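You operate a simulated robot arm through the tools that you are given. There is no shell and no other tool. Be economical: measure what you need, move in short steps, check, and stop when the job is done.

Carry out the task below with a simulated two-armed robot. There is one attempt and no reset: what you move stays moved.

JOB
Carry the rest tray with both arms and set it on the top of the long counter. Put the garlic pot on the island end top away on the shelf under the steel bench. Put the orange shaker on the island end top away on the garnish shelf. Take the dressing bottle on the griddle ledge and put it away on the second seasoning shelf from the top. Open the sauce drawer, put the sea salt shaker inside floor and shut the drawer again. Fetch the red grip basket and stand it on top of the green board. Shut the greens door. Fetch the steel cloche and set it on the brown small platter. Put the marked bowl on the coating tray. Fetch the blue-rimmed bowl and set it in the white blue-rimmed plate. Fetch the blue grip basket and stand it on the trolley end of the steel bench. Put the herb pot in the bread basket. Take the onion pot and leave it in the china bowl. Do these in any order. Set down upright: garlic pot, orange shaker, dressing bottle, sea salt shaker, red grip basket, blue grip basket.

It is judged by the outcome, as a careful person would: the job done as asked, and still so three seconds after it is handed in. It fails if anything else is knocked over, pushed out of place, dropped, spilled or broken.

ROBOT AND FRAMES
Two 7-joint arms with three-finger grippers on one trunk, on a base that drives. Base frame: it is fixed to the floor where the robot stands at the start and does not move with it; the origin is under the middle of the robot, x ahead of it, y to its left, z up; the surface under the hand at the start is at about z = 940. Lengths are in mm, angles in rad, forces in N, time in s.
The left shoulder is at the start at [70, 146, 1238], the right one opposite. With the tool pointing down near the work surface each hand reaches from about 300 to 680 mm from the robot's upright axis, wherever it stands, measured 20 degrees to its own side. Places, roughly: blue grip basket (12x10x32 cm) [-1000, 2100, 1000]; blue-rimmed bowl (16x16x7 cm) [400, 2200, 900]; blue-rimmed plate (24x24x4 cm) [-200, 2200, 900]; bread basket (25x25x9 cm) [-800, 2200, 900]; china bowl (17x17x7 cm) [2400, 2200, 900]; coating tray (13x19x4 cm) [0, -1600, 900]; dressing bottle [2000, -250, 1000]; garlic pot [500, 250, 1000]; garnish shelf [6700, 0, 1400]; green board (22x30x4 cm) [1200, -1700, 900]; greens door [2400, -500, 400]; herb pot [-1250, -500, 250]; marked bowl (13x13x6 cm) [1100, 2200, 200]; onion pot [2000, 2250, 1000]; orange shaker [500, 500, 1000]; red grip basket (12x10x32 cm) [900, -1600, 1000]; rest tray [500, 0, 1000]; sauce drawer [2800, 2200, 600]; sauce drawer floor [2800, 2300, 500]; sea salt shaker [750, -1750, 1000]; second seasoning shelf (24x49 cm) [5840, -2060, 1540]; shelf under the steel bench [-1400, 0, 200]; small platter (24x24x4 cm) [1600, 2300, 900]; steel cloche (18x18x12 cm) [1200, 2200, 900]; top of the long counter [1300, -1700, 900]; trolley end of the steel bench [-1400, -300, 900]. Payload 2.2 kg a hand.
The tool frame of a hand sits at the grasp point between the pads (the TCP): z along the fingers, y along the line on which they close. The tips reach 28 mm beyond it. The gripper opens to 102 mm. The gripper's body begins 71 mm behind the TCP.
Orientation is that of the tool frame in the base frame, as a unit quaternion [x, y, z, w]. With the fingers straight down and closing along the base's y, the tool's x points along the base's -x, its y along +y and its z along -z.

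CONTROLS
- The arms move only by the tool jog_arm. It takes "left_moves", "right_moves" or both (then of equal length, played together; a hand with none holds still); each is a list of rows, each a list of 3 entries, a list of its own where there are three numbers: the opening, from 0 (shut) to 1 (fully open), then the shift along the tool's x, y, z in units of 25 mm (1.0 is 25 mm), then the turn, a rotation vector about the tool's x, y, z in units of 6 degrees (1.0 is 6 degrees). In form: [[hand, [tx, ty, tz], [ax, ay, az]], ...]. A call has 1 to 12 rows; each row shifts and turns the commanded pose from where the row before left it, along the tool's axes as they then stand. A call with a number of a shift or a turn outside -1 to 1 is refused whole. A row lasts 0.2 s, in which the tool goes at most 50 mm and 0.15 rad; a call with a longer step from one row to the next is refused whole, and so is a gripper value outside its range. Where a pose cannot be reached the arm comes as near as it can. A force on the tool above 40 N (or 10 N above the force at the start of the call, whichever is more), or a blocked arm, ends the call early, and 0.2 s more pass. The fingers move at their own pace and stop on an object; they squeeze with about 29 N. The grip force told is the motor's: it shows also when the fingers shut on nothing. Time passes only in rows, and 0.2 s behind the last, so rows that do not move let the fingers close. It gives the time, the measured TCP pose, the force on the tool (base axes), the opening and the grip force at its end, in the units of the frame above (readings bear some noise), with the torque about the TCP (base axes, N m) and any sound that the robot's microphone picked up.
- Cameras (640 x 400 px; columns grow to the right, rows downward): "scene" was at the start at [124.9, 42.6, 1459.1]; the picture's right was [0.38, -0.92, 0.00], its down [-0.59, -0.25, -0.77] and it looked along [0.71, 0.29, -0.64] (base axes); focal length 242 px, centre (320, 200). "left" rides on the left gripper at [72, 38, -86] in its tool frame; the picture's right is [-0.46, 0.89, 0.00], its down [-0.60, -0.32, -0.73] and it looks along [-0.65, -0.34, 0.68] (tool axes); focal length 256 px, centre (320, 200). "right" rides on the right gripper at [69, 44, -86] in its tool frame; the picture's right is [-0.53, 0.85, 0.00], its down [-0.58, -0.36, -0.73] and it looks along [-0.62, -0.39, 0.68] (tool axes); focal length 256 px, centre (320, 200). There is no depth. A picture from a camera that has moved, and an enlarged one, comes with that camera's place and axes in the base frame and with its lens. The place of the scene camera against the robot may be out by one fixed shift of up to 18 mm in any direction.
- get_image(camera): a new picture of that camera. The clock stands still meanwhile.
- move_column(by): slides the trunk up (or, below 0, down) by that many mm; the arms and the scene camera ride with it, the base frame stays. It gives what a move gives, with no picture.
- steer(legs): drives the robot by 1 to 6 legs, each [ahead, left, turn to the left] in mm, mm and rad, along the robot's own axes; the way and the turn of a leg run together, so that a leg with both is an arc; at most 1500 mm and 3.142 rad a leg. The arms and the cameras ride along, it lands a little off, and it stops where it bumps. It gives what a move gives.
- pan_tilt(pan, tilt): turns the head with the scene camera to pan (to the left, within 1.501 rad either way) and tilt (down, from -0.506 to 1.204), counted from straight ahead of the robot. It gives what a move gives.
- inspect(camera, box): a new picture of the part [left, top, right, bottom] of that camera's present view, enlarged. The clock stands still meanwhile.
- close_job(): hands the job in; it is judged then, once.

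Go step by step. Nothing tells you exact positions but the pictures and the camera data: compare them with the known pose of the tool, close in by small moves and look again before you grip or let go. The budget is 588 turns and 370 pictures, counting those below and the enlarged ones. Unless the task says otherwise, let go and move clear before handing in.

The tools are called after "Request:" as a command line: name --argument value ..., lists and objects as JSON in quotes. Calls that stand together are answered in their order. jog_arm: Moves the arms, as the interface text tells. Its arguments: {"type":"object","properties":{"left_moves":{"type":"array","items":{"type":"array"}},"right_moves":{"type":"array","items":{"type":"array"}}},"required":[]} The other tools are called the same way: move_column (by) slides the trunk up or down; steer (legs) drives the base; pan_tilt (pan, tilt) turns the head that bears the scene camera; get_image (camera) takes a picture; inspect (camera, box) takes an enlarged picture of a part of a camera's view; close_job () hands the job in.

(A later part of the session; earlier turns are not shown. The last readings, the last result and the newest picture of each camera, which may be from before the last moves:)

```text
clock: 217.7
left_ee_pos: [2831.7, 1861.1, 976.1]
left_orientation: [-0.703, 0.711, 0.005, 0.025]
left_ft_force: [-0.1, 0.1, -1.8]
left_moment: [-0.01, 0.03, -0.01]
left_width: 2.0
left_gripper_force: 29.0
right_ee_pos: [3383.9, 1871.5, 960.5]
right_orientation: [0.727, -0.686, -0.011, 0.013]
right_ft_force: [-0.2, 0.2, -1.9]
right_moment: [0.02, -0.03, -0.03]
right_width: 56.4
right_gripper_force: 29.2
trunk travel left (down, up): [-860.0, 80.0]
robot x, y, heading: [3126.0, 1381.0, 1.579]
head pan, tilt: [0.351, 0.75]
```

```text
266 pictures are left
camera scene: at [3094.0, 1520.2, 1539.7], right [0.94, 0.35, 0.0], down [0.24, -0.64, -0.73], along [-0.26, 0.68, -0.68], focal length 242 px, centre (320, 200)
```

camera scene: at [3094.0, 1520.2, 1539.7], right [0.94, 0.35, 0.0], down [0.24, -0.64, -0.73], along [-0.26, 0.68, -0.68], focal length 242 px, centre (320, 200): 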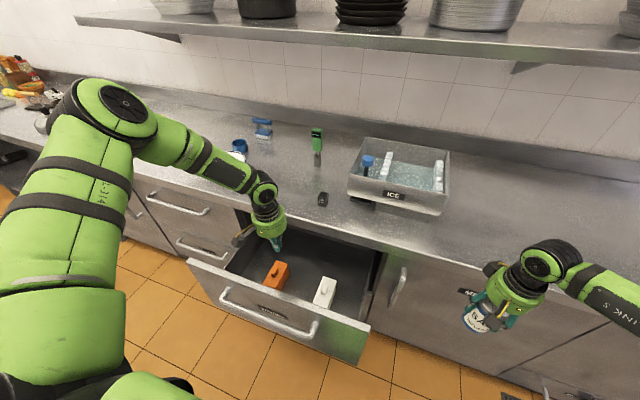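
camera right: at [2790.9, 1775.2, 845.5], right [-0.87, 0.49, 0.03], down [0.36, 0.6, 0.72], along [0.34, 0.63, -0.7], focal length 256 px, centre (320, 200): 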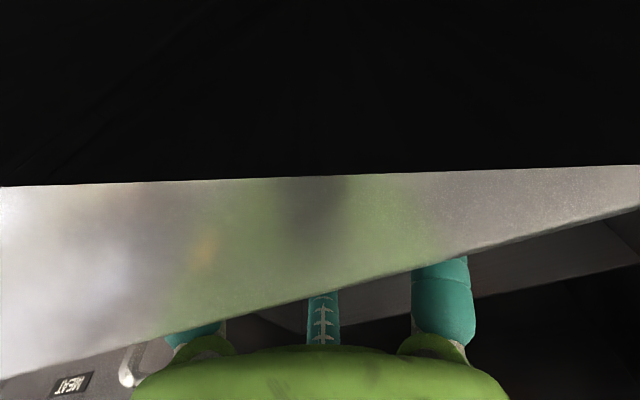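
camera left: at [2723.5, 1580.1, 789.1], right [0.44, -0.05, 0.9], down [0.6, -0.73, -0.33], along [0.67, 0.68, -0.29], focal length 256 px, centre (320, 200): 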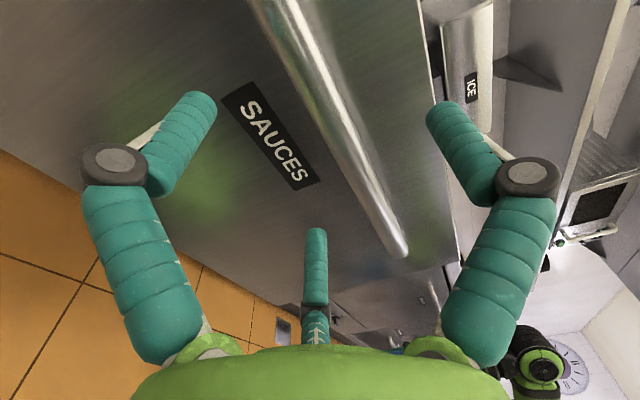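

Request:
move_column --by -160

Request:
steer --legs '[[-100, 0, 0]]'

Request:
get_image --camera "scene"

```text
clock: 219.5
left_ee_pos: [2833.1, 1861.7, 815.6]
left_orientation: [-0.704, 0.71, 0.005, 0.025]
left_ft_force: [0.3, -1.0, 0.1]
left_moment: [-0.02, -0.02, -0.01]
left_width: 2.2
left_gripper_force: 29.0
right_ee_pos: [3384.6, 1871.7, 801.1]
right_orientation: [0.727, -0.686, -0.01, 0.012]
right_ft_force: [-0.1, -0.6, -2.0]
right_moment: [-0.02, -0.01, 0.01]
right_width: 56.1
right_gripper_force: 28.8
trunk travel left (down, up): [-700.0, 240.0]
robot x, y, heading: [3129.2, 1380.6, 1.58]
head pan, tilt: [0.351, 0.75]
```

```text
clock: 220.7
left_ee_pos: [2832.2, 1762.7, 813.6]
left_orientation: [-0.704, 0.71, 0.003, 0.024]
left_ft_force: [-0.2, -0.9, -0.4]
left_moment: [-0.01, 0.0, 0.02]
left_width: 2.1
left_gripper_force: 29.1
right_ee_pos: [3384.5, 1773.5, 800.4]
right_orientation: [0.728, -0.686, -0.01, 0.013]
right_ft_force: [-0.2, -0.4, -2.2]
right_moment: [-0.03, 0.0, 0.03]
right_width: 56.0
right_gripper_force: 29.3
trunk travel left (down, up): [-700.0, 240.0]
robot x, y, heading: [3127.6, 1281.4, 1.58]
head pan, tilt: [0.351, 0.75]
```

```text
265 pictures are left
camera scene: at [3094.9, 1422.3, 1379.4], right [0.94, 0.35, 0.0], down [0.24, -0.64, -0.73], along [-0.26, 0.68, -0.68], focal length 242 px, centre (320, 200)
```

scene: 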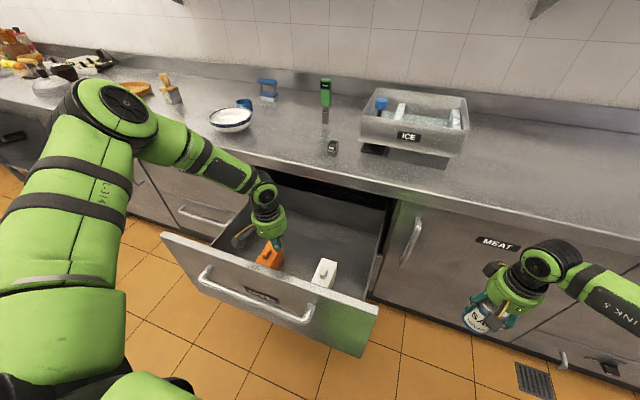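

The drawer is now more open. I raise the trunk so the left hand clears, and take a good look inside to judge the floor's depth.

Request:
move_column --by 230

Request:
pan_tilt --pan 0.35 --tilt 0.95

Request:
inspect --camera "scene" --box '[160, 100, 480, 300]'

Request:
get_image --camera "left"

```text
clock: 223.1
left_ee_pos: [2832.8, 1760.6, 1044.4]
left_orientation: [-0.703, 0.711, 0.004, 0.024]
left_ft_force: [-0.4, 0.2, -0.3]
left_moment: [-0.02, -0.03, -0.03]
left_width: 2.0
left_gripper_force: 29.0
right_ee_pos: [3383.9, 1771.8, 1030.1]
right_orientation: [0.728, -0.685, -0.011, 0.013]
right_ft_force: [0.1, 0.1, -1.0]
right_moment: [0.01, 0.0, 0.0]
right_width: 56.3
right_gripper_force: 28.7
trunk travel left (down, up): [-930.0, 10.0]
robot x, y, heading: [3133.2, 1281.4, 1.578]
head pan, tilt: [0.351, 0.75]
```

```text
clock: 223.8
left_ee_pos: [2832.3, 1760.5, 1044.5]
left_orientation: [-0.703, 0.71, 0.004, 0.024]
left_ft_force: [-0.5, 0.0, 0.1]
left_moment: [-0.01, 0.02, -0.01]
left_width: 2.0
left_gripper_force: 29.1
right_ee_pos: [3384.7, 1772.8, 1030.1]
right_orientation: [0.728, -0.685, -0.01, 0.012]
right_ft_force: [0.7, -0.2, -2.0]
right_moment: [0.0, -0.02, -0.01]
right_width: 56.4
right_gripper_force: 29.1
trunk travel left (down, up): [-930.0, 10.0]
robot x, y, heading: [3126.4, 1281.5, 1.584]
head pan, tilt: [0.351, 0.949]
```

```text
2.00 times, centred on (320, 200) of scene
camera zoom: at [3098.5, 1411.1, 1594.2], right [0.94, 0.35, 0.0], down [0.29, -0.76, -0.58], along [-0.21, 0.55, -0.81], focal length 484 px, centre (320, 200)
```

zoom: 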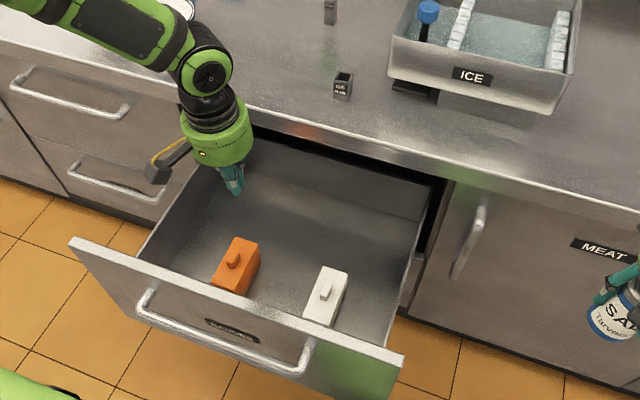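

```text
263 pictures are left
camera left: at [2792.1, 1686.2, 1128.6], right [-0.88, 0.47, -0.01], down [0.3, 0.57, 0.76], along [0.36, 0.67, -0.65], focal length 256 px, centre (320, 200)
```

left: 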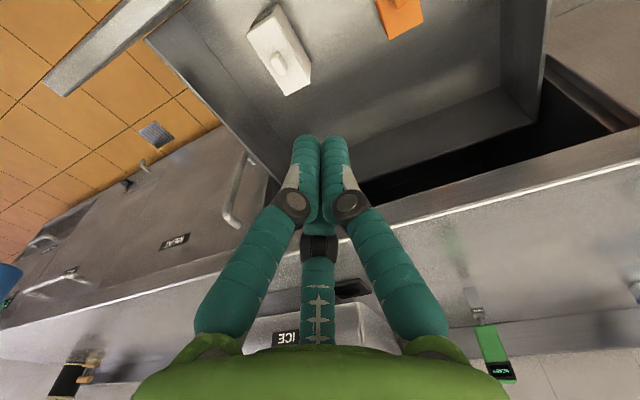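

The drawer is fully open, its front at y≈1681 and top z≈842; blocks near (2747,1816) and (2953,1818). I bring the salt over (2850,1880).

Request:
steer --legs '[[0, 486, -0.008]]'

Request:
jog_arm --right_moves '[[0, [-0.8, 0.35, 0], [0, 0, 0]], [0, [-0.8, 0.35, 0], [0, 0, 0]], [0, [-0.8, 0.35, 0], [0, 0, 0]], [0, [-0.8, 0.35, 0], [0, 0, 0]], [0, [-0.8, 0.35, 0], [0, 0, 0]], [0, [0, 0, 0], [0, 0, 0]]]'

Request:
pan_tilt --pan -0.35 --tilt 0.85

Request:
get_image --camera "scene"

Request:
get_image --camera "right"

```text
clock: 226.7
left_ee_pos: [2358.4, 1760.8, 1046.1]
left_orientation: [-0.701, 0.713, 0.005, 0.024]
left_ft_force: [0.4, -1.0, -0.4]
left_moment: [0.01, 0.04, 0.02]
left_width: 1.9
left_gripper_force: 29.0
right_ee_pos: [2909.5, 1768.8, 1030.2]
right_orientation: [0.726, -0.688, -0.012, 0.013]
right_ft_force: [0.8, -0.3, -0.9]
right_moment: [0.0, 0.04, 0.01]
right_width: 56.1
right_gripper_force: 28.9
trunk travel left (down, up): [-930.0, 10.0]
robot x, y, heading: [2648.3, 1278.8, 1.572]
head pan, tilt: [0.351, 0.949]
```

```text
clock: 228.1
left_ee_pos: [2356.0, 1759.5, 1045.1]
left_orientation: [-0.701, 0.712, 0.005, 0.025]
left_ft_force: [0.3, 0.0, 0.0]
left_moment: [0.0, 0.02, 0.0]
left_width: 2.0
left_gripper_force: 29.2
right_ee_pos: [2857.9, 1865.9, 1032.9]
right_orientation: [0.725, -0.688, -0.011, 0.012]
right_ft_force: [0.6, 0.5, -2.7]
right_moment: [0.04, 0.0, -0.02]
right_width: 56.0
right_gripper_force: 28.6
trunk travel left (down, up): [-930.0, 10.0]
robot x, y, heading: [2647.9, 1280.4, 1.574]
head pan, tilt: [0.351, 0.949]
```

```text
clock: 229.1
left_ee_pos: [2356.1, 1759.8, 1044.9]
left_orientation: [-0.701, 0.713, 0.004, 0.025]
left_ft_force: [0.1, 0.7, 0.0]
left_moment: [0.04, -0.01, 0.0]
left_width: 2.5
left_gripper_force: 29.5
right_ee_pos: [2857.5, 1865.1, 1030.9]
right_orientation: [0.725, -0.689, -0.01, 0.014]
right_ft_force: [0.6, 0.4, -2.2]
right_moment: [0.01, 0.0, -0.03]
right_width: 56.3
right_gripper_force: 28.6
trunk travel left (down, up): [-930.0, 10.0]
robot x, y, heading: [2647.2, 1281.4, 1.576]
head pan, tilt: [-0.351, 0.85]
```

```text
262 pictures are left
camera scene: at [2671.4, 1413.6, 1601.6], right [0.94, -0.34, 0.0], down [-0.26, -0.71, -0.66], along [0.22, 0.62, -0.75], focal length 242 px, centre (320, 200)
```

scene: 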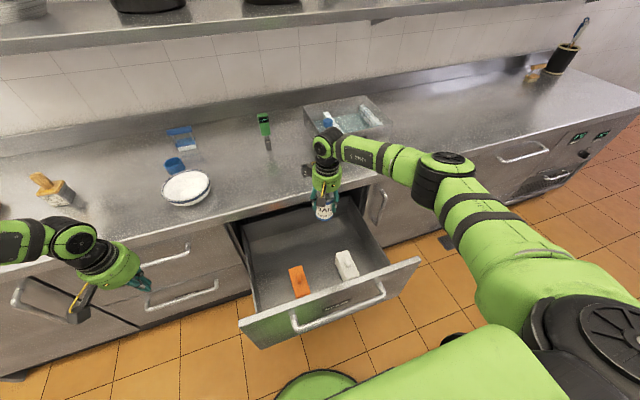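

```text
261 pictures are left
camera right: at [2820.8, 1794.7, 1120.5], right [-0.87, 0.49, 0.03], down [0.36, 0.6, 0.72], along [0.34, 0.63, -0.7], focal length 256 px, centre (320, 200)
```

right: 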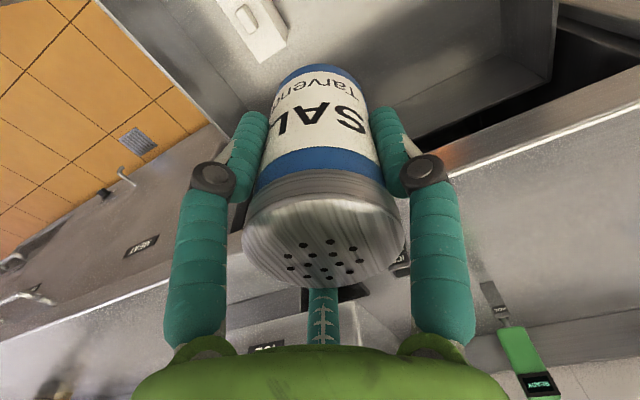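

Lowering: first 200 mm with the arm.

Request:
jog_arm --right_moves '[[0, [0, 0, 1], [0, 0, 0]], [0, [0, 0, 1], [0, 0, 0]], [0, [0, 0, 1], [0, 0, 0]], [0, [0, 0, 1], [0, 0, 0]], [0, [0, 0, 1], [0, 0, 0]], [0, [0, 0, 1], [0, 0, 0]], [0, [0, 0, 1], [0, 0, 0]], [0, [0, 0, 1], [0, 0, 0]]]'

Request:
get_image --camera "scene"

Request:
get_image --camera "right"

```text
clock: 230.9
left_ee_pos: [2355.9, 1760.1, 1045.7]
left_orientation: [-0.701, 0.713, 0.004, 0.024]
left_ft_force: [0.6, -1.2, -0.3]
left_moment: [0.0, -0.01, 0.02]
left_width: 2.0
left_gripper_force: 28.9
right_ee_pos: [2845.8, 1849.7, 879.2]
right_orientation: [0.725, -0.688, -0.012, 0.012]
right_ft_force: [0.4, 0.0, -1.8]
right_moment: [-0.02, -0.01, 0.03]
right_width: 56.5
right_gripper_force: 29.0
right hand out of reach, approached as far as the arm can: row 6, 7, 8
trunk travel left (down, up): [-930.0, 10.0]
robot x, y, heading: [2649.4, 1276.5, 1.573]
head pan, tilt: [-0.351, 0.85]
```

```text
260 pictures are left
camera scene: at [2671.5, 1413.6, 1601.6], right [0.94, -0.34, 0.0], down [-0.26, -0.71, -0.66], along [0.22, 0.62, -0.75], focal length 242 px, centre (320, 200)
```

scene: 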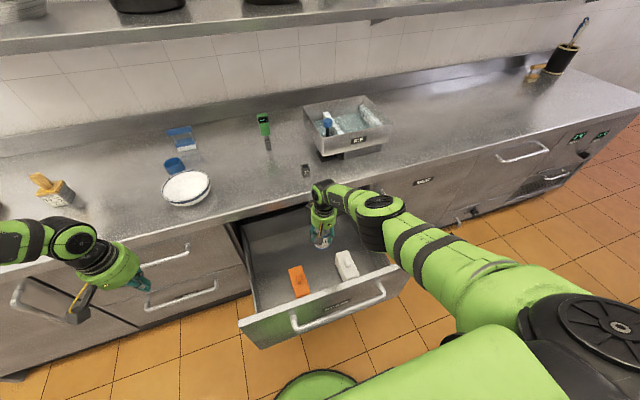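

```text
259 pictures are left
camera right: at [2807.7, 1778.2, 968.0], right [-0.87, 0.49, 0.03], down [0.36, 0.6, 0.72], along [0.34, 0.64, -0.69], focal length 256 px, centre (320, 200)
```

right: 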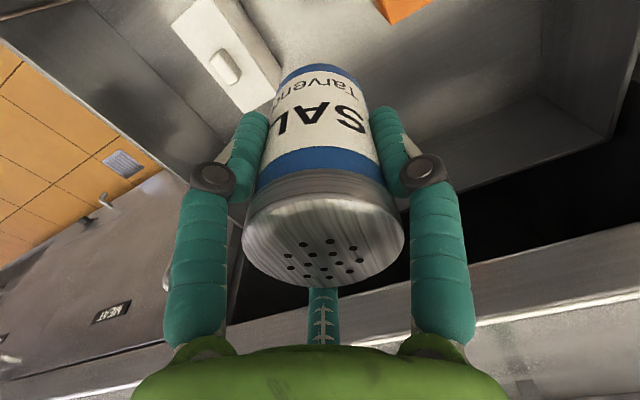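

Request:
steer --legs '[[35, 0, 0]]'

Request:
move_column --by -130

Request:
get_image --camera "scene"

Request:
get_image --camera "right"

```text
clock: 231.8
left_ee_pos: [2356.4, 1787.2, 1048.9]
left_orientation: [-0.701, 0.713, 0.007, 0.027]
left_ft_force: [0.1, -1.6, 0.7]
left_moment: [0.1, -0.02, -0.01]
left_width: 1.9
left_gripper_force: 29.2
right_ee_pos: [2846.7, 1878.2, 883.1]
right_orientation: [0.725, -0.688, -0.013, 0.011]
right_ft_force: [-0.8, -0.7, -1.9]
right_moment: [0.08, 0.03, -0.01]
right_width: 56.2
right_gripper_force: 28.9
trunk travel left (down, up): [-930.0, 10.0]
robot x, y, heading: [2647.5, 1311.5, 1.579]
head pan, tilt: [-0.351, 0.85]
```

```text
clock: 233.4
left_ee_pos: [2356.0, 1793.7, 916.8]
left_orientation: [-0.701, 0.713, 0.004, 0.024]
left_ft_force: [0.8, -0.1, -1.1]
left_moment: [0.0, -0.02, -0.03]
left_width: 2.2
left_gripper_force: 28.9
right_ee_pos: [2846.1, 1883.8, 750.0]
right_orientation: [0.725, -0.688, -0.011, 0.012]
right_ft_force: [-0.5, -0.5, -1.8]
right_moment: [0.01, 0.01, 0.0]
right_width: 56.3
right_gripper_force: 29.2
trunk travel left (down, up): [-800.0, 140.0]
robot x, y, heading: [2646.8, 1311.8, 1.575]
head pan, tilt: [-0.351, 0.85]
```

```text
258 pictures are left
camera scene: at [2671.5, 1447.6, 1471.7], right [0.94, -0.34, 0.0], down [-0.26, -0.71, -0.66], along [0.22, 0.62, -0.75], focal length 242 px, centre (320, 200)
```

scene: 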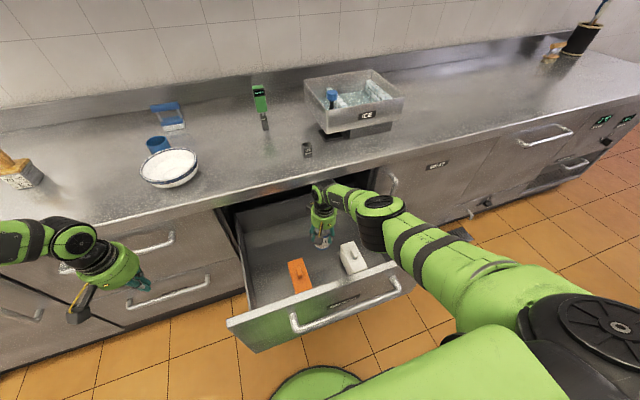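

```text
257 pictures are left
camera right: at [2807.6, 1812.2, 838.2], right [-0.87, 0.49, 0.03], down [0.36, 0.6, 0.72], along [0.34, 0.64, -0.7], focal length 256 px, centre (320, 200)
```

right: 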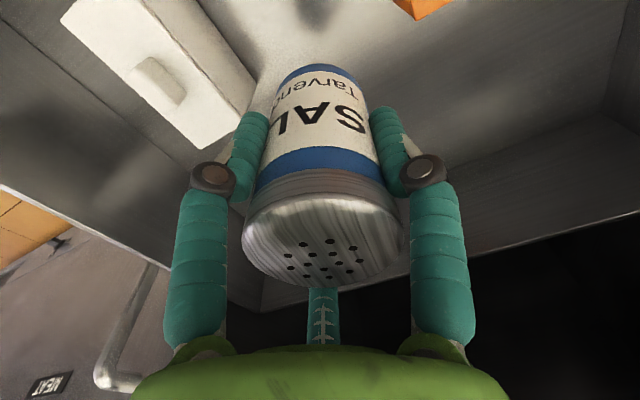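

Request:
move_column --by -50

Request:
get_image --camera "right"

Request:
inspect --camera "scene" --box '[210, 150, 450, 300]'

```text
clock: 234.3
left_ee_pos: [2356.8, 1794.0, 865.9]
left_orientation: [-0.701, 0.713, 0.004, 0.024]
left_ft_force: [0.6, 0.8, -0.2]
left_moment: [-0.05, 0.03, 0.01]
left_width: 2.0
left_gripper_force: 29.2
right_ee_pos: [2845.2, 1882.4, 699.7]
right_orientation: [0.725, -0.688, -0.011, 0.013]
right_ft_force: [0.5, 0.1, -1.4]
right_moment: [-0.01, 0.01, 0.04]
right_width: 56.0
right_gripper_force: 29.1
trunk travel left (down, up): [-750.0, 190.0]
robot x, y, heading: [2648.8, 1312.2, 1.575]
head pan, tilt: [-0.351, 0.85]
```

```text
256 pictures are left
camera right: at [2807.6, 1812.0, 788.3], right [-0.87, 0.49, 0.03], down [0.36, 0.6, 0.72], along [0.34, 0.64, -0.7], focal length 256 px, centre (320, 200)
```

right: 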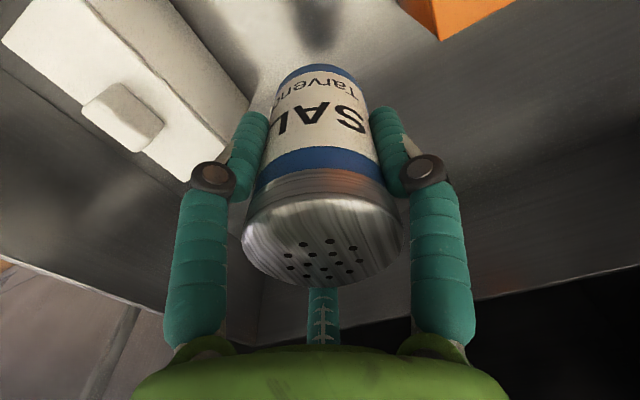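

```text
2.67 times, centred on (330, 225) of scene
camera zoom: at [2671.5, 1447.2, 1421.7], right [0.94, -0.34, 0.0], down [-0.26, -0.71, -0.66], along [0.22, 0.62, -0.75], focal length 645 px, centre (293, 133)
```

zoom: 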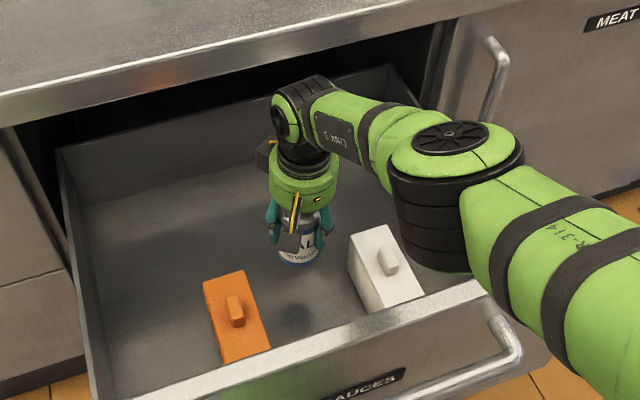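

Request:
move_column --by -20

Request:
inspect --camera "scene" --box '[210, 150, 450, 300]'

Request:
pan_tilt --pan -0.9 --tilt 0.85

Request:
get_image --camera "scene"

```text
clock: 235.0
left_ee_pos: [2356.9, 1794.5, 845.5]
left_orientation: [-0.701, 0.713, 0.004, 0.024]
left_ft_force: [0.1, -0.3, 0.2]
left_moment: [0.03, -0.04, 0.03]
left_width: 2.1
left_gripper_force: 28.6
right_ee_pos: [2846.2, 1882.6, 679.6]
right_orientation: [0.725, -0.688, -0.011, 0.012]
right_ft_force: [0.5, -0.2, -1.9]
right_moment: [-0.01, -0.01, 0.01]
right_width: 56.2
right_gripper_force: 28.4
trunk travel left (down, up): [-730.0, 210.0]
robot x, y, heading: [2644.8, 1311.4, 1.573]
head pan, tilt: [-0.351, 0.85]
```

```text
2.67 times, centred on (330, 225) of scene
camera zoom: at [2671.5, 1447.3, 1401.6], right [0.94, -0.34, 0.0], down [-0.26, -0.71, -0.66], along [0.22, 0.62, -0.75], focal length 645 px, centre (293, 133)
```

zoom: 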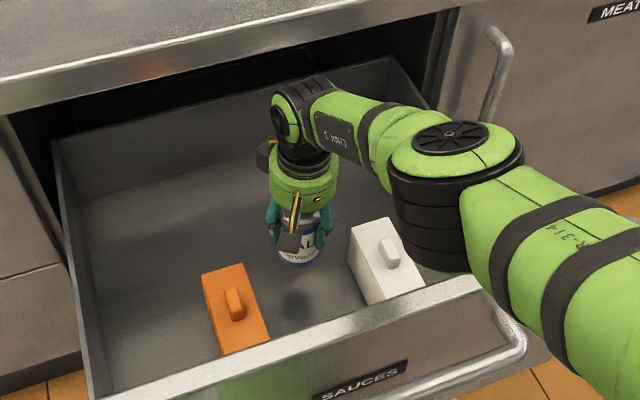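

```text
clock: 235.9
left_ee_pos: [2355.2, 1793.7, 844.6]
left_orientation: [-0.701, 0.713, 0.004, 0.024]
left_ft_force: [-0.7, 0.0, -0.9]
left_moment: [-0.04, 0.01, 0.0]
left_width: 2.0
left_gripper_force: 29.1
right_ee_pos: [2846.9, 1884.1, 679.9]
right_orientation: [0.725, -0.688, -0.011, 0.013]
right_ft_force: [-1.0, 1.0, -2.6]
right_moment: [-0.01, -0.02, 0.0]
right_width: 56.3
right_gripper_force: 29.4
trunk travel left (down, up): [-730.0, 210.0]
robot x, y, heading: [2647.1, 1314.5, 1.573]
head pan, tilt: [-0.901, 0.85]
```

```text
253 pictures are left
camera scene: at [2705.9, 1423.0, 1401.6], right [0.62, -0.78, 0.0], down [-0.59, -0.47, -0.66], along [0.52, 0.41, -0.75], focal length 242 px, centre (320, 200)
```

scene: 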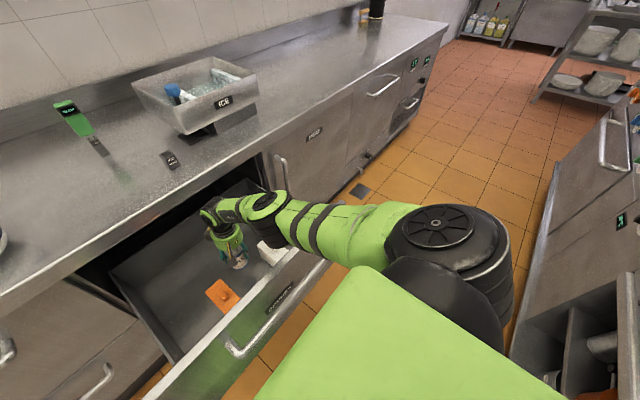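

The elbow clears the front by about 100 mm. Continue down in small steps, feeling for the floor.

Request:
move_column --by -20

Request:
move_column --by -15

Request:
move_column --by -10

Request:
get_image --camera "right"

```text
clock: 236.6
left_ee_pos: [2355.9, 1794.6, 826.4]
left_orientation: [-0.701, 0.713, 0.004, 0.024]
left_ft_force: [-0.6, 0.7, 0.6]
left_moment: [0.01, 0.0, 0.0]
left_width: 1.9
left_gripper_force: 29.2
right_ee_pos: [2845.5, 1884.6, 660.1]
right_orientation: [0.725, -0.688, -0.011, 0.013]
right_ft_force: [0.7, -0.3, -1.6]
right_moment: [-0.04, 0.03, 0.0]
right_width: 56.2
right_gripper_force: 28.7
trunk travel left (down, up): [-710.0, 230.0]
robot x, y, heading: [2646.5, 1313.2, 1.572]
head pan, tilt: [-0.901, 0.85]
```

```text
clock: 237.2
left_ee_pos: [2357.1, 1794.1, 809.4]
left_orientation: [-0.702, 0.712, 0.004, 0.024]
left_ft_force: [-0.3, -0.1, 0.3]
left_moment: [0.03, -0.01, 0.01]
left_width: 2.0
left_gripper_force: 28.7
right_ee_pos: [2844.8, 1882.9, 645.7]
right_orientation: [0.725, -0.689, -0.01, 0.012]
right_ft_force: [0.6, -0.8, -1.5]
right_moment: [0.03, -0.02, 0.0]
right_width: 56.0
right_gripper_force: 28.7
trunk travel left (down, up): [-695.0, 245.0]
robot x, y, heading: [2644.5, 1310.6, 1.576]
head pan, tilt: [-0.901, 0.85]
```

```text
clock: 237.8
left_ee_pos: [2357.3, 1794.5, 801.7]
left_orientation: [-0.701, 0.713, 0.004, 0.025]
left_ft_force: [0.8, -0.2, 0.2]
left_moment: [-0.01, 0.02, 0.0]
left_width: 1.9
left_gripper_force: 29.0
right_ee_pos: [2846.4, 1883.0, 635.0]
right_orientation: [0.725, -0.688, -0.011, 0.013]
right_ft_force: [-0.7, 0.5, -1.4]
right_moment: [-0.03, -0.03, 0.0]
right_width: 56.2
right_gripper_force: 28.6
trunk travel left (down, up): [-685.0, 255.0]
robot x, y, heading: [2644.1, 1314.3, 1.575]
head pan, tilt: [-0.901, 0.85]
```

```text
252 pictures are left
camera right: at [2807.6, 1812.1, 723.2], right [-0.87, 0.49, 0.03], down [0.36, 0.6, 0.72], along [0.34, 0.64, -0.7], focal length 256 px, centre (320, 200)
```

right: 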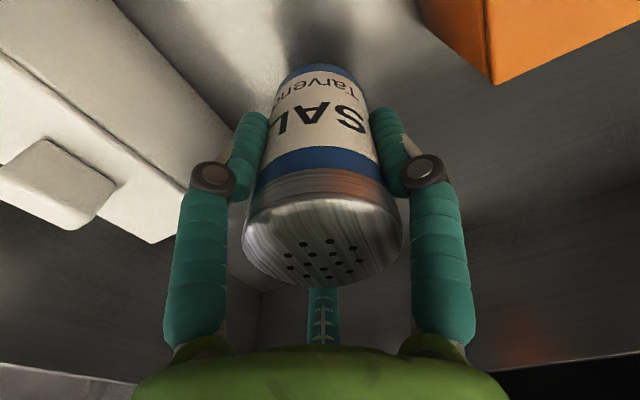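

Request:
move_column --by -15

Request:
move_column --by -10

Request:
get_image --camera "right"

```text
clock: 238.4
left_ee_pos: [2355.9, 1793.7, 785.2]
left_orientation: [-0.701, 0.713, 0.004, 0.025]
left_ft_force: [0.9, -0.2, -0.1]
left_moment: [0.0, 0.0, -0.03]
left_width: 1.9
left_gripper_force: 29.1
right_ee_pos: [2845.9, 1882.4, 619.3]
right_orientation: [0.725, -0.689, -0.011, 0.013]
right_ft_force: [0.0, -0.2, -2.4]
right_moment: [-0.01, 0.03, -0.02]
right_width: 56.2
right_gripper_force: 28.4
trunk travel left (down, up): [-670.0, 270.0]
robot x, y, heading: [2648.9, 1313.7, 1.577]
head pan, tilt: [-0.901, 0.85]
```

```text
clock: 239.0
left_ee_pos: [2356.6, 1794.7, 777.0]
left_orientation: [-0.701, 0.713, 0.004, 0.024]
left_ft_force: [-0.5, -0.1, 0.6]
left_moment: [0.01, 0.01, -0.04]
left_width: 2.0
left_gripper_force: 29.0
right_ee_pos: [2846.0, 1882.8, 609.8]
right_orientation: [0.725, -0.688, -0.01, 0.013]
right_ft_force: [-0.3, 0.0, -1.6]
right_moment: [0.01, -0.03, 0.01]
right_width: 56.2
right_gripper_force: 29.1
trunk travel left (down, up): [-660.0, 280.0]
robot x, y, heading: [2647.3, 1314.1, 1.57]
head pan, tilt: [-0.901, 0.85]
```

```text
251 pictures are left
camera right: at [2807.6, 1812.0, 698.2], right [-0.87, 0.49, 0.03], down [0.36, 0.6, 0.72], along [0.34, 0.64, -0.7], focal length 256 px, centre (320, 200)
```

right: 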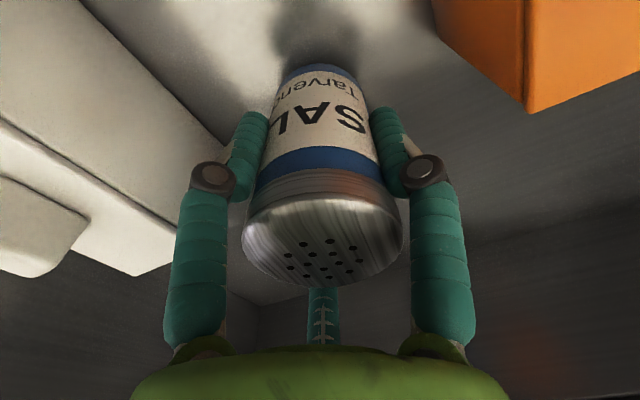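

Request:
move_column --by -8

Request:
move_column --by -5

Request:
move_column --by -4

```text
clock: 239.6
left_ee_pos: [2357.0, 1794.5, 767.9]
left_orientation: [-0.701, 0.713, 0.004, 0.024]
left_ft_force: [0.5, 0.2, 0.0]
left_moment: [-0.03, -0.04, -0.02]
left_width: 2.2
left_gripper_force: 29.0
right_ee_pos: [2845.6, 1882.6, 601.4]
right_orientation: [0.726, -0.688, -0.01, 0.013]
right_ft_force: [0.2, -1.3, -1.4]
right_moment: [0.02, 0.0, 0.02]
right_width: 56.3
right_gripper_force: 29.1
trunk travel left (down, up): [-652.0, 288.0]
robot x, y, heading: [2645.7, 1312.1, 1.58]
head pan, tilt: [-0.901, 0.85]
```

```text
clock: 240.1
left_ee_pos: [2356.8, 1793.2, 762.9]
left_orientation: [-0.701, 0.713, 0.004, 0.024]
left_ft_force: [0.0, 0.6, -0.2]
left_moment: [-0.02, -0.01, 0.01]
left_width: 2.4
left_gripper_force: 28.5
right_ee_pos: [2845.4, 1883.5, 597.0]
right_orientation: [0.725, -0.688, -0.01, 0.012]
right_ft_force: [-0.6, -1.0, -2.1]
right_moment: [-0.05, 0.0, 0.0]
right_width: 56.0
right_gripper_force: 29.7
trunk travel left (down, up): [-647.0, 293.0]
robot x, y, heading: [2650.9, 1315.8, 1.578]
head pan, tilt: [-0.901, 0.85]
```

```text
clock: 240.7
left_ee_pos: [2357.0, 1791.6, 759.9]
left_orientation: [-0.701, 0.713, 0.005, 0.026]
left_ft_force: [-0.7, -0.3, -0.1]
left_moment: [0.0, -0.04, 0.01]
left_width: 2.1
left_gripper_force: 29.2
right_ee_pos: [2845.2, 1882.5, 594.9]
right_orientation: [0.725, -0.688, -0.011, 0.01]
right_ft_force: [-0.3, -3.2, 16.8]
right_moment: [0.1, -0.4, -0.07]
right_width: 56.2
right_gripper_force: 29.6
trunk travel left (down, up): [-643.0, 297.0]
robot x, y, heading: [2647.9, 1312.3, 1.577]
head pan, tilt: [-0.901, 0.85]
```

Floor contact. Open and rise straight up.

Request:
jog_arm --right_moves '[[0.6, [0, 0, 0], [0, 0, 0]], [0.78, [0, 0, 0], [0, 0, 0]], [0.78, [0, 0, 0], [0, 0, 0]]]'

Request:
move_column --by 80

Request:
get_image --camera "right"

```text
clock: 241.5
left_ee_pos: [2356.5, 1793.1, 759.5]
left_orientation: [-0.701, 0.712, 0.004, 0.025]
left_ft_force: [-0.4, 0.0, -0.6]
left_moment: [-0.01, -0.03, 0.01]
left_width: 2.0
left_gripper_force: 28.9
right_ee_pos: [2846.7, 1882.1, 592.6]
right_orientation: [0.724, -0.689, -0.011, 0.013]
right_ft_force: [0.4, -0.3, -0.4]
right_moment: [0.01, 0.0, 0.0]
right_width: 79.5
right_gripper_force: 0.0
trunk travel left (down, up): [-643.0, 297.0]
robot x, y, heading: [2651.1, 1312.4, 1.573]
head pan, tilt: [-0.901, 0.85]
```

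```text
clock: 242.6
left_ee_pos: [2357.1, 1794.0, 838.8]
left_orientation: [-0.701, 0.713, 0.004, 0.024]
left_ft_force: [0.3, 0.2, 0.3]
left_moment: [-0.02, 0.0, 0.01]
left_width: 2.2
left_gripper_force: 28.5
right_ee_pos: [2845.5, 1883.0, 671.8]
right_orientation: [0.725, -0.689, -0.011, 0.013]
right_ft_force: [0.1, -0.6, -0.5]
right_moment: [0.01, 0.01, 0.02]
right_width: 79.7
right_gripper_force: 0.2
trunk travel left (down, up): [-723.0, 217.0]
robot x, y, heading: [2650.0, 1312.2, 1.576]
head pan, tilt: [-0.901, 0.85]
```

```text
250 pictures are left
camera right: at [2807.5, 1812.1, 761.2], right [-0.87, 0.49, 0.03], down [0.36, 0.6, 0.72], along [0.34, 0.64, -0.7], focal length 256 px, centre (320, 200)
```

right: 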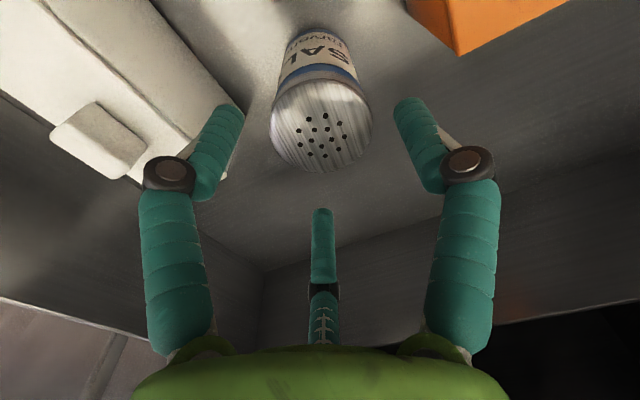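

The salt stands upright on the drawer floor. Now I rise, back off, and go right so that the left hand can push the drawer shut.

Request:
move_column --by 215

Request:
jog_arm --left_moves '[[0, [0.9, 0, 0], [0, 0, 0]], [0, [0.9, 0, 0], [0, 0, 0]], [0, [0.9, 0, 0], [0, 0, 0]], [0, [0.9, 0, 0], [0, 0, 0]], [0, [0.4, 0, 0], [0, 0, 0]], [0, [0, 0, 0], [0, 0, 0]]]' --right_moves '[[0.8, [0, 0, -1], [0, 0, 0]], [0.8, [0, 0, -1], [0, 0, 0]], [0.8, [0, 0, -1], [0, 0, 0]], [0.8, [0, 0, -1], [0, 0, 0]], [0.8, [0, 0, -1], [0, 0, 0]], [0.8, [0, 0, -1], [0, 0, 0]]]'

Request:
steer --legs '[[-110, 0, 0], [0, -460, 0]]'

Request:
pan_tilt --pan 0.3 --tilt 0.85

Request:
get_image --camera "scene"

```text
clock: 244.9
left_ee_pos: [2356.9, 1795.1, 1052.2]
left_orientation: [-0.701, 0.713, 0.004, 0.024]
left_ft_force: [0.1, -0.8, -0.7]
left_moment: [0.0, 0.03, -0.01]
left_width: 2.3
left_gripper_force: 28.5
right_ee_pos: [2845.1, 1882.7, 887.7]
right_orientation: [0.725, -0.688, -0.011, 0.012]
right_ft_force: [0.2, -0.3, 0.1]
right_moment: [0.0, 0.0, 0.02]
right_width: 79.5
right_gripper_force: 0.2
trunk travel left (down, up): [-938.0, 2.0]
robot x, y, heading: [2651.0, 1315.5, 1.574]
head pan, tilt: [-0.901, 0.85]
```

```text
clock: 246.3
left_ee_pos: [2353.0, 1693.8, 1050.6]
left_orientation: [-0.701, 0.713, 0.004, 0.024]
left_ft_force: [0.5, -0.2, -0.4]
left_moment: [-0.03, 0.0, 0.01]
left_width: 2.2
left_gripper_force: 29.2
right_ee_pos: [2850.4, 1882.3, 1036.2]
right_orientation: [0.725, -0.688, -0.011, 0.013]
right_ft_force: [0.9, -0.4, -0.1]
right_moment: [0.01, 0.0, 0.01]
right_width: 81.3
right_gripper_force: 0.0
trunk travel left (down, up): [-938.0, 2.0]
robot x, y, heading: [2648.3, 1312.7, 1.571]
head pan, tilt: [-0.901, 0.85]
```

```text
clock: 249.8
left_ee_pos: [2802.8, 1586.9, 1049.3]
left_orientation: [-0.703, 0.711, 0.004, 0.025]
left_ft_force: [-0.8, -0.4, 0.2]
left_moment: [0.03, 0.02, -0.01]
left_width: 2.2
left_gripper_force: 29.2
right_ee_pos: [3298.3, 1778.1, 1038.2]
right_orientation: [0.727, -0.687, -0.01, 0.012]
right_ft_force: [-0.4, 0.1, 0.2]
right_moment: [0.0, 0.01, 0.01]
right_width: 81.7
right_gripper_force: 0.0
trunk travel left (down, up): [-938.0, 2.0]
robot x, y, heading: [3104.5, 1207.3, 1.584]
head pan, tilt: [-0.901, 0.85]
```

```text
clock: 251.2
left_ee_pos: [2804.7, 1586.1, 1050.3]
left_orientation: [-0.703, 0.711, 0.004, 0.024]
left_ft_force: [-1.5, -0.3, 0.1]
left_moment: [0.0, -0.02, -0.03]
left_width: 2.3
left_gripper_force: 28.5
right_ee_pos: [3300.4, 1778.6, 1037.0]
right_orientation: [0.727, -0.687, -0.011, 0.013]
right_ft_force: [0.6, 0.3, -0.9]
right_moment: [0.0, 0.0, -0.02]
right_width: 81.6
right_gripper_force: 0.1
trunk travel left (down, up): [-938.0, 2.0]
robot x, y, heading: [3100.6, 1205.9, 1.579]
head pan, tilt: [0.3, 0.85]
```

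```text
249 pictures are left
camera scene: at [3073.2, 1341.5, 1609.7], right [0.95, 0.3, 0.0], down [0.23, -0.72, -0.66], along [-0.2, 0.63, -0.75], focal length 242 px, centre (320, 200)
```

scene: 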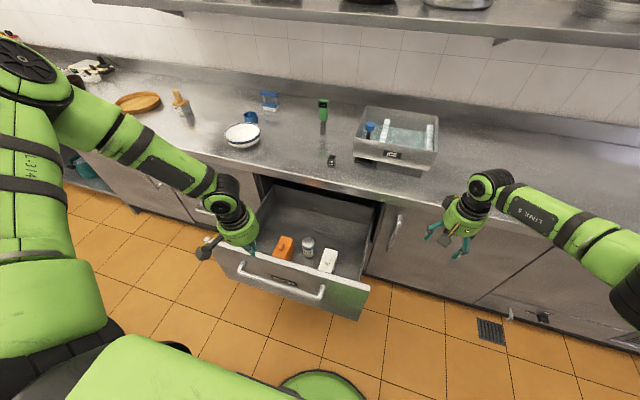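

The salt stands between the blocks. I tilt the left hand forward about 40° so it can push the bar without meeting the counter edge.

Request:
jog_arm --left_moves '[[0, [0, 0, 0], [0, -1, 0]], [0, [0, 0, 0], [0, -1, 0]], [0, [0, 0, 0], [0, -1, 0]], [0, [0, 0, 0], [0, -1, 0]], [0, [0, 0, 0], [0, -1, 0]], [0, [0, 0, 0], [0, -1, 0]], [0, [0, 0, 0], [0, -1, 0]]]'

Request:
steer --legs '[[-15, 0, 0]]'

Request:
move_column --by -150

Request:
get_image --camera "scene"

Request:
get_image --camera "left"

```text
clock: 252.8
left_ee_pos: [2798.0, 1596.2, 1060.8]
left_orientation: [0.655, -0.655, -0.256, -0.277]
left_ft_force: [0.8, 0.2, -0.1]
left_moment: [-0.01, 0.02, -0.02]
left_width: 2.1
left_gripper_force: 29.3
left hand out of reach, approached as far as the arm can: row 7
right_ee_pos: [3300.6, 1778.2, 1036.5]
right_orientation: [0.727, -0.687, -0.011, 0.013]
right_ft_force: [0.4, 1.1, 0.1]
right_moment: [-0.04, 0.0, -0.01]
right_width: 81.6
right_gripper_force: 0.0
trunk travel left (down, up): [-938.0, 2.0]
robot x, y, heading: [3103.6, 1207.7, 1.587]
head pan, tilt: [0.3, 0.85]
```

```text
clock: 253.6
left_ee_pos: [2797.2, 1584.0, 1059.7]
left_orientation: [0.656, -0.655, -0.255, -0.276]
left_ft_force: [-0.5, 0.9, -0.8]
left_moment: [-0.05, -0.03, -0.03]
left_width: 2.1
left_gripper_force: 28.7
right_ee_pos: [3299.1, 1766.1, 1035.5]
right_orientation: [0.727, -0.686, -0.009, 0.013]
right_ft_force: [0.3, 1.1, -0.6]
right_moment: [-0.07, -0.03, 0.04]
right_width: 81.6
right_gripper_force: 0.0
trunk travel left (down, up): [-938.0, 2.0]
robot x, y, heading: [3102.7, 1191.7, 1.579]
head pan, tilt: [0.3, 0.85]
```

```text
clock: 255.4
left_ee_pos: [2797.3, 1581.4, 911.3]
left_orientation: [-0.654, 0.655, 0.256, 0.277]
left_ft_force: [-0.2, 0.1, 0.1]
left_moment: [0.0, -0.02, 0.01]
left_width: 2.1
left_gripper_force: 29.0
right_ee_pos: [3300.4, 1762.9, 887.0]
right_orientation: [0.727, -0.687, -0.011, 0.012]
right_ft_force: [-0.1, 0.2, -0.1]
right_moment: [-0.04, 0.02, 0.0]
right_width: 81.7
right_gripper_force: 0.0
trunk travel left (down, up): [-788.0, 152.0]
robot x, y, heading: [3098.6, 1196.8, 1.576]
head pan, tilt: [0.3, 0.85]
```

```text
248 pictures are left
camera scene: at [3073.1, 1326.7, 1459.7], right [0.95, 0.3, 0.0], down [0.23, -0.72, -0.66], along [-0.2, 0.63, -0.75], focal length 242 px, centre (320, 200)
```

scene: 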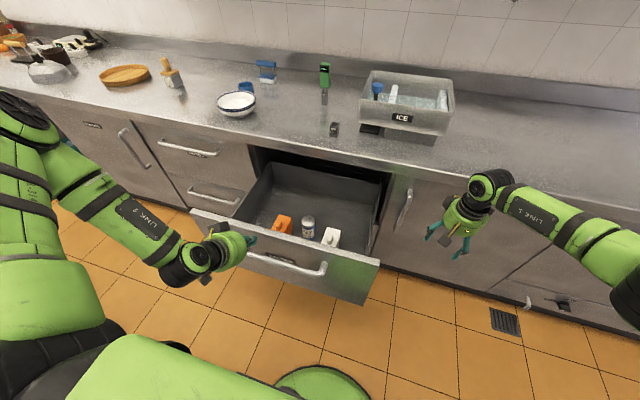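

```text
247 pictures are left
camera left: at [2757.9, 1469.5, 922.1], right [-0.89, 0.34, 0.3], down [0.29, -0.08, 0.95], along [0.35, 0.94, -0.03], focal length 256 px, centre (320, 200)
```

left: 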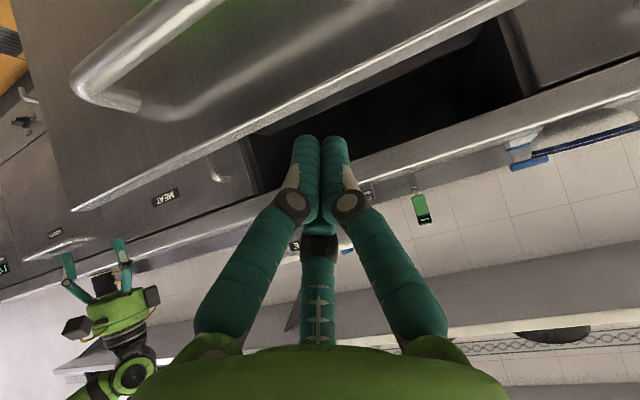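

Request:
jog_arm --right_moves '[[0.8, [1, 0, 0], [0, 0, 0]], [0.8, [1, 0, 0], [0, 0, 0]], [0.8, [1, 0, 0], [0, 0, 0]], [0.8, [1, 0, 0], [0, 0, 0]], [0.8, [1, 0, 0], [0, 0, 0]], [0.8, [1, 0, 0], [0, 0, 0]], [0.8, [1, 0, 0], [0, 0, 0]]]'

Request:
move_column --by -241

Request:
steer --legs '[[100, 0, 0]]'

Request:
get_image --camera "scene"

```text
clock: 257.0
left_ee_pos: [2796.9, 1579.7, 911.8]
left_orientation: [0.655, -0.654, -0.257, -0.278]
left_ft_force: [-0.6, 0.8, 1.0]
left_moment: [-0.02, 0.0, 0.01]
left_width: 2.2
left_gripper_force: 29.0
right_ee_pos: [3310.9, 1587.6, 888.3]
right_orientation: [0.727, -0.686, -0.012, 0.011]
right_ft_force: [0.7, -0.6, 0.0]
right_moment: [0.0, 0.02, -0.02]
right_width: 81.5
right_gripper_force: 0.1
trunk travel left (down, up): [-788.0, 152.0]
robot x, y, heading: [3102.2, 1191.3, 1.581]
head pan, tilt: [0.3, 0.85]
```

```text
clock: 258.4
left_ee_pos: [2798.5, 1583.8, 786.4]
left_orientation: [0.654, -0.652, -0.262, -0.281]
left_ft_force: [-0.3, 0.7, 0.1]
left_moment: [-0.02, 0.03, -0.01]
left_width: 2.3
left_gripper_force: 29.6
right_ee_pos: [3310.6, 1588.4, 760.7]
right_orientation: [0.727, -0.686, -0.011, 0.013]
right_ft_force: [-0.4, 0.0, -1.0]
right_moment: [-0.03, -0.02, 0.03]
right_width: 81.7
right_gripper_force: 0.1
trunk travel left (down, up): [-661.0, 279.0]
robot x, y, heading: [3100.3, 1193.8, 1.579]
head pan, tilt: [0.3, 0.85]
stopped: the force on the tool passed its limit at 87 N (the readings are from after the stop); the commanded pose is now the measured one
```

```text
clock: 259.5
left_ee_pos: [2796.5, 1684.4, 786.1]
left_orientation: [0.653, -0.653, -0.262, -0.282]
left_ft_force: [1.2, 1.4, 0.3]
left_moment: [-0.03, 0.01, 0.01]
left_width: 1.9
left_gripper_force: 29.3
right_ee_pos: [3308.4, 1688.0, 760.1]
right_orientation: [0.727, -0.687, -0.011, 0.012]
right_ft_force: [0.5, -0.5, -0.1]
right_moment: [-0.02, 0.0, 0.0]
right_width: 81.7
right_gripper_force: 0.1
trunk travel left (down, up): [-661.0, 279.0]
robot x, y, heading: [3100.7, 1289.4, 1.582]
head pan, tilt: [0.3, 0.85]
```

```text
246 pictures are left
camera scene: at [3072.0, 1427.6, 1332.3], right [0.95, 0.3, 0.0], down [0.23, -0.72, -0.66], along [-0.2, 0.63, -0.75], focal length 242 px, centre (320, 200)
```

scene: 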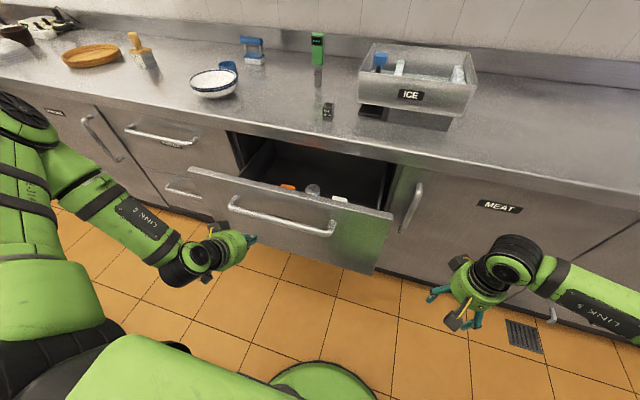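

The hand came down on the bar but the drive forward is pushing the drawer in as wanted. Continue gently.

Request:
steer --legs '[[120, 0, 0]]'

Request:
get_image --camera "scene"

Request:
get_image --camera "left"

```text
clock: 260.7
left_ee_pos: [2795.1, 1799.1, 788.3]
left_orientation: [0.654, -0.652, -0.262, -0.281]
left_ft_force: [-0.6, 0.1, 0.8]
left_moment: [0.0, 0.02, 0.01]
left_width: 2.0
left_gripper_force: 29.2
right_ee_pos: [3307.0, 1806.3, 761.4]
right_orientation: [0.728, -0.686, -0.011, 0.012]
right_ft_force: [-0.1, -0.5, 0.0]
right_moment: [-0.02, 0.01, 0.01]
right_width: 81.4
right_gripper_force: 0.0
trunk travel left (down, up): [-661.0, 279.0]
robot x, y, heading: [3097.8, 1406.1, 1.58]
head pan, tilt: [0.3, 0.85]
```

```text
245 pictures are left
camera scene: at [3070.8, 1544.4, 1332.4], right [0.95, 0.31, 0.0], down [0.23, -0.72, -0.66], along [-0.2, 0.63, -0.75], focal length 242 px, centre (320, 200)
```

scene: 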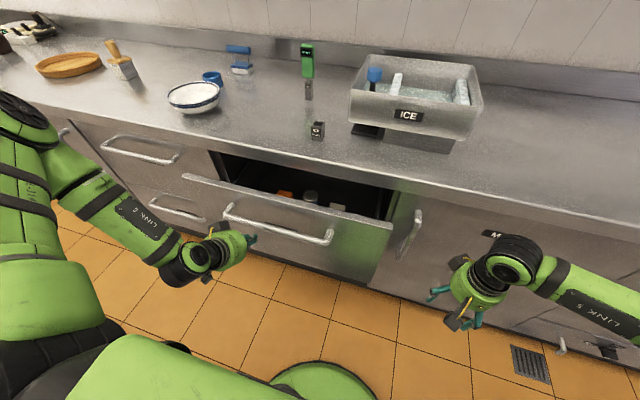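

```text
244 pictures are left
camera left: at [2755.8, 1689.1, 797.0], right [-0.89, 0.33, 0.31], down [0.29, -0.1, 0.95], along [0.35, 0.94, -0.01], focal length 256 px, centre (320, 200)
```

left: 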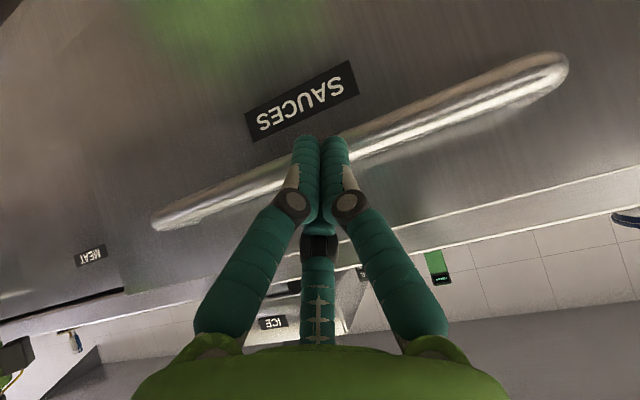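

Request:
jog_arm --left_moves '[[0, [-0.6, 0, 0.54], [0, 0, 0]], [0, [-0.6, 0, 0.54], [0, 0, 0]], [0, [-0.6, 0, 0.54], [0, 0, 0]], [0, [-0.6, 0, 0.54], [0, 0, 0]], [0, [-0.6, 0, 0.54], [0, 0, 0]], [0, [-0.6, 0, 0.54], [0, 0, 0]]]'

Request:
steer --legs '[[40, 0, 0]]'

Request:
get_image --camera "left"

Request:
get_image --camera "scene"

```text
clock: 262.1
left_ee_pos: [2796.1, 1924.6, 795.0]
left_orientation: [0.653, -0.652, -0.264, -0.282]
left_ft_force: [0.0, 0.4, -0.8]
left_moment: [-0.04, 0.04, 0.0]
left_width: 2.1
left_gripper_force: 29.3
right_ee_pos: [3307.8, 1807.2, 761.0]
right_orientation: [0.728, -0.685, -0.011, 0.012]
right_ft_force: [0.5, 0.1, 0.0]
right_moment: [0.02, 0.01, 0.0]
right_width: 81.7
right_gripper_force: 0.1
trunk travel left (down, up): [-661.0, 279.0]
robot x, y, heading: [3098.4, 1407.6, 1.581]
head pan, tilt: [0.3, 0.85]
```

```text
clock: 263.0
left_ee_pos: [2794.7, 1960.0, 794.4]
left_orientation: [0.654, -0.651, -0.264, -0.282]
left_ft_force: [0.1, -0.1, -0.2]
left_moment: [0.02, -0.01, -0.01]
left_width: 2.1
left_gripper_force: 31.2
right_ee_pos: [3307.1, 1843.9, 762.3]
right_orientation: [0.728, -0.685, -0.012, 0.012]
right_ft_force: [-0.7, 0.1, 0.5]
right_moment: [0.01, -0.03, -0.02]
right_width: 81.6
right_gripper_force: 0.0
trunk travel left (down, up): [-661.0, 279.0]
robot x, y, heading: [3095.3, 1450.7, 1.579]
head pan, tilt: [0.3, 0.85]
```

```text
243 pictures are left
camera left: at [2755.9, 1847.7, 804.2], right [-0.89, 0.33, 0.31], down [0.29, -0.1, 0.95], along [0.35, 0.94, -0.01], focal length 256 px, centre (320, 200)
```

left: 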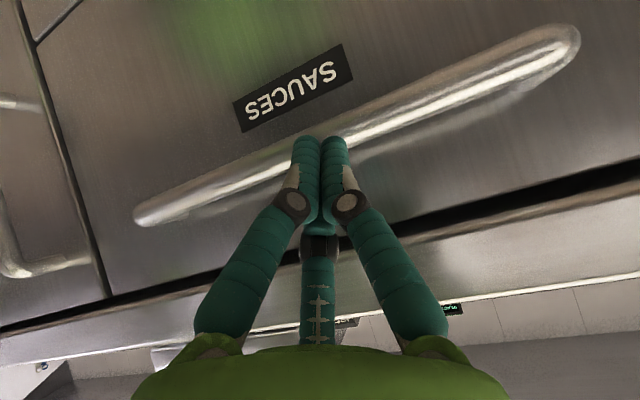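

```text
242 pictures are left
camera scene: at [3070.6, 1580.8, 1332.7], right [0.95, 0.31, 0.0], down [0.23, -0.71, -0.66], along [-0.2, 0.63, -0.75], focal length 242 px, centre (320, 200)
```

scene: 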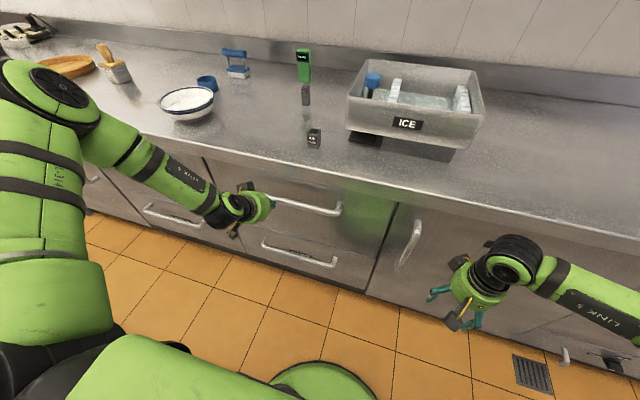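

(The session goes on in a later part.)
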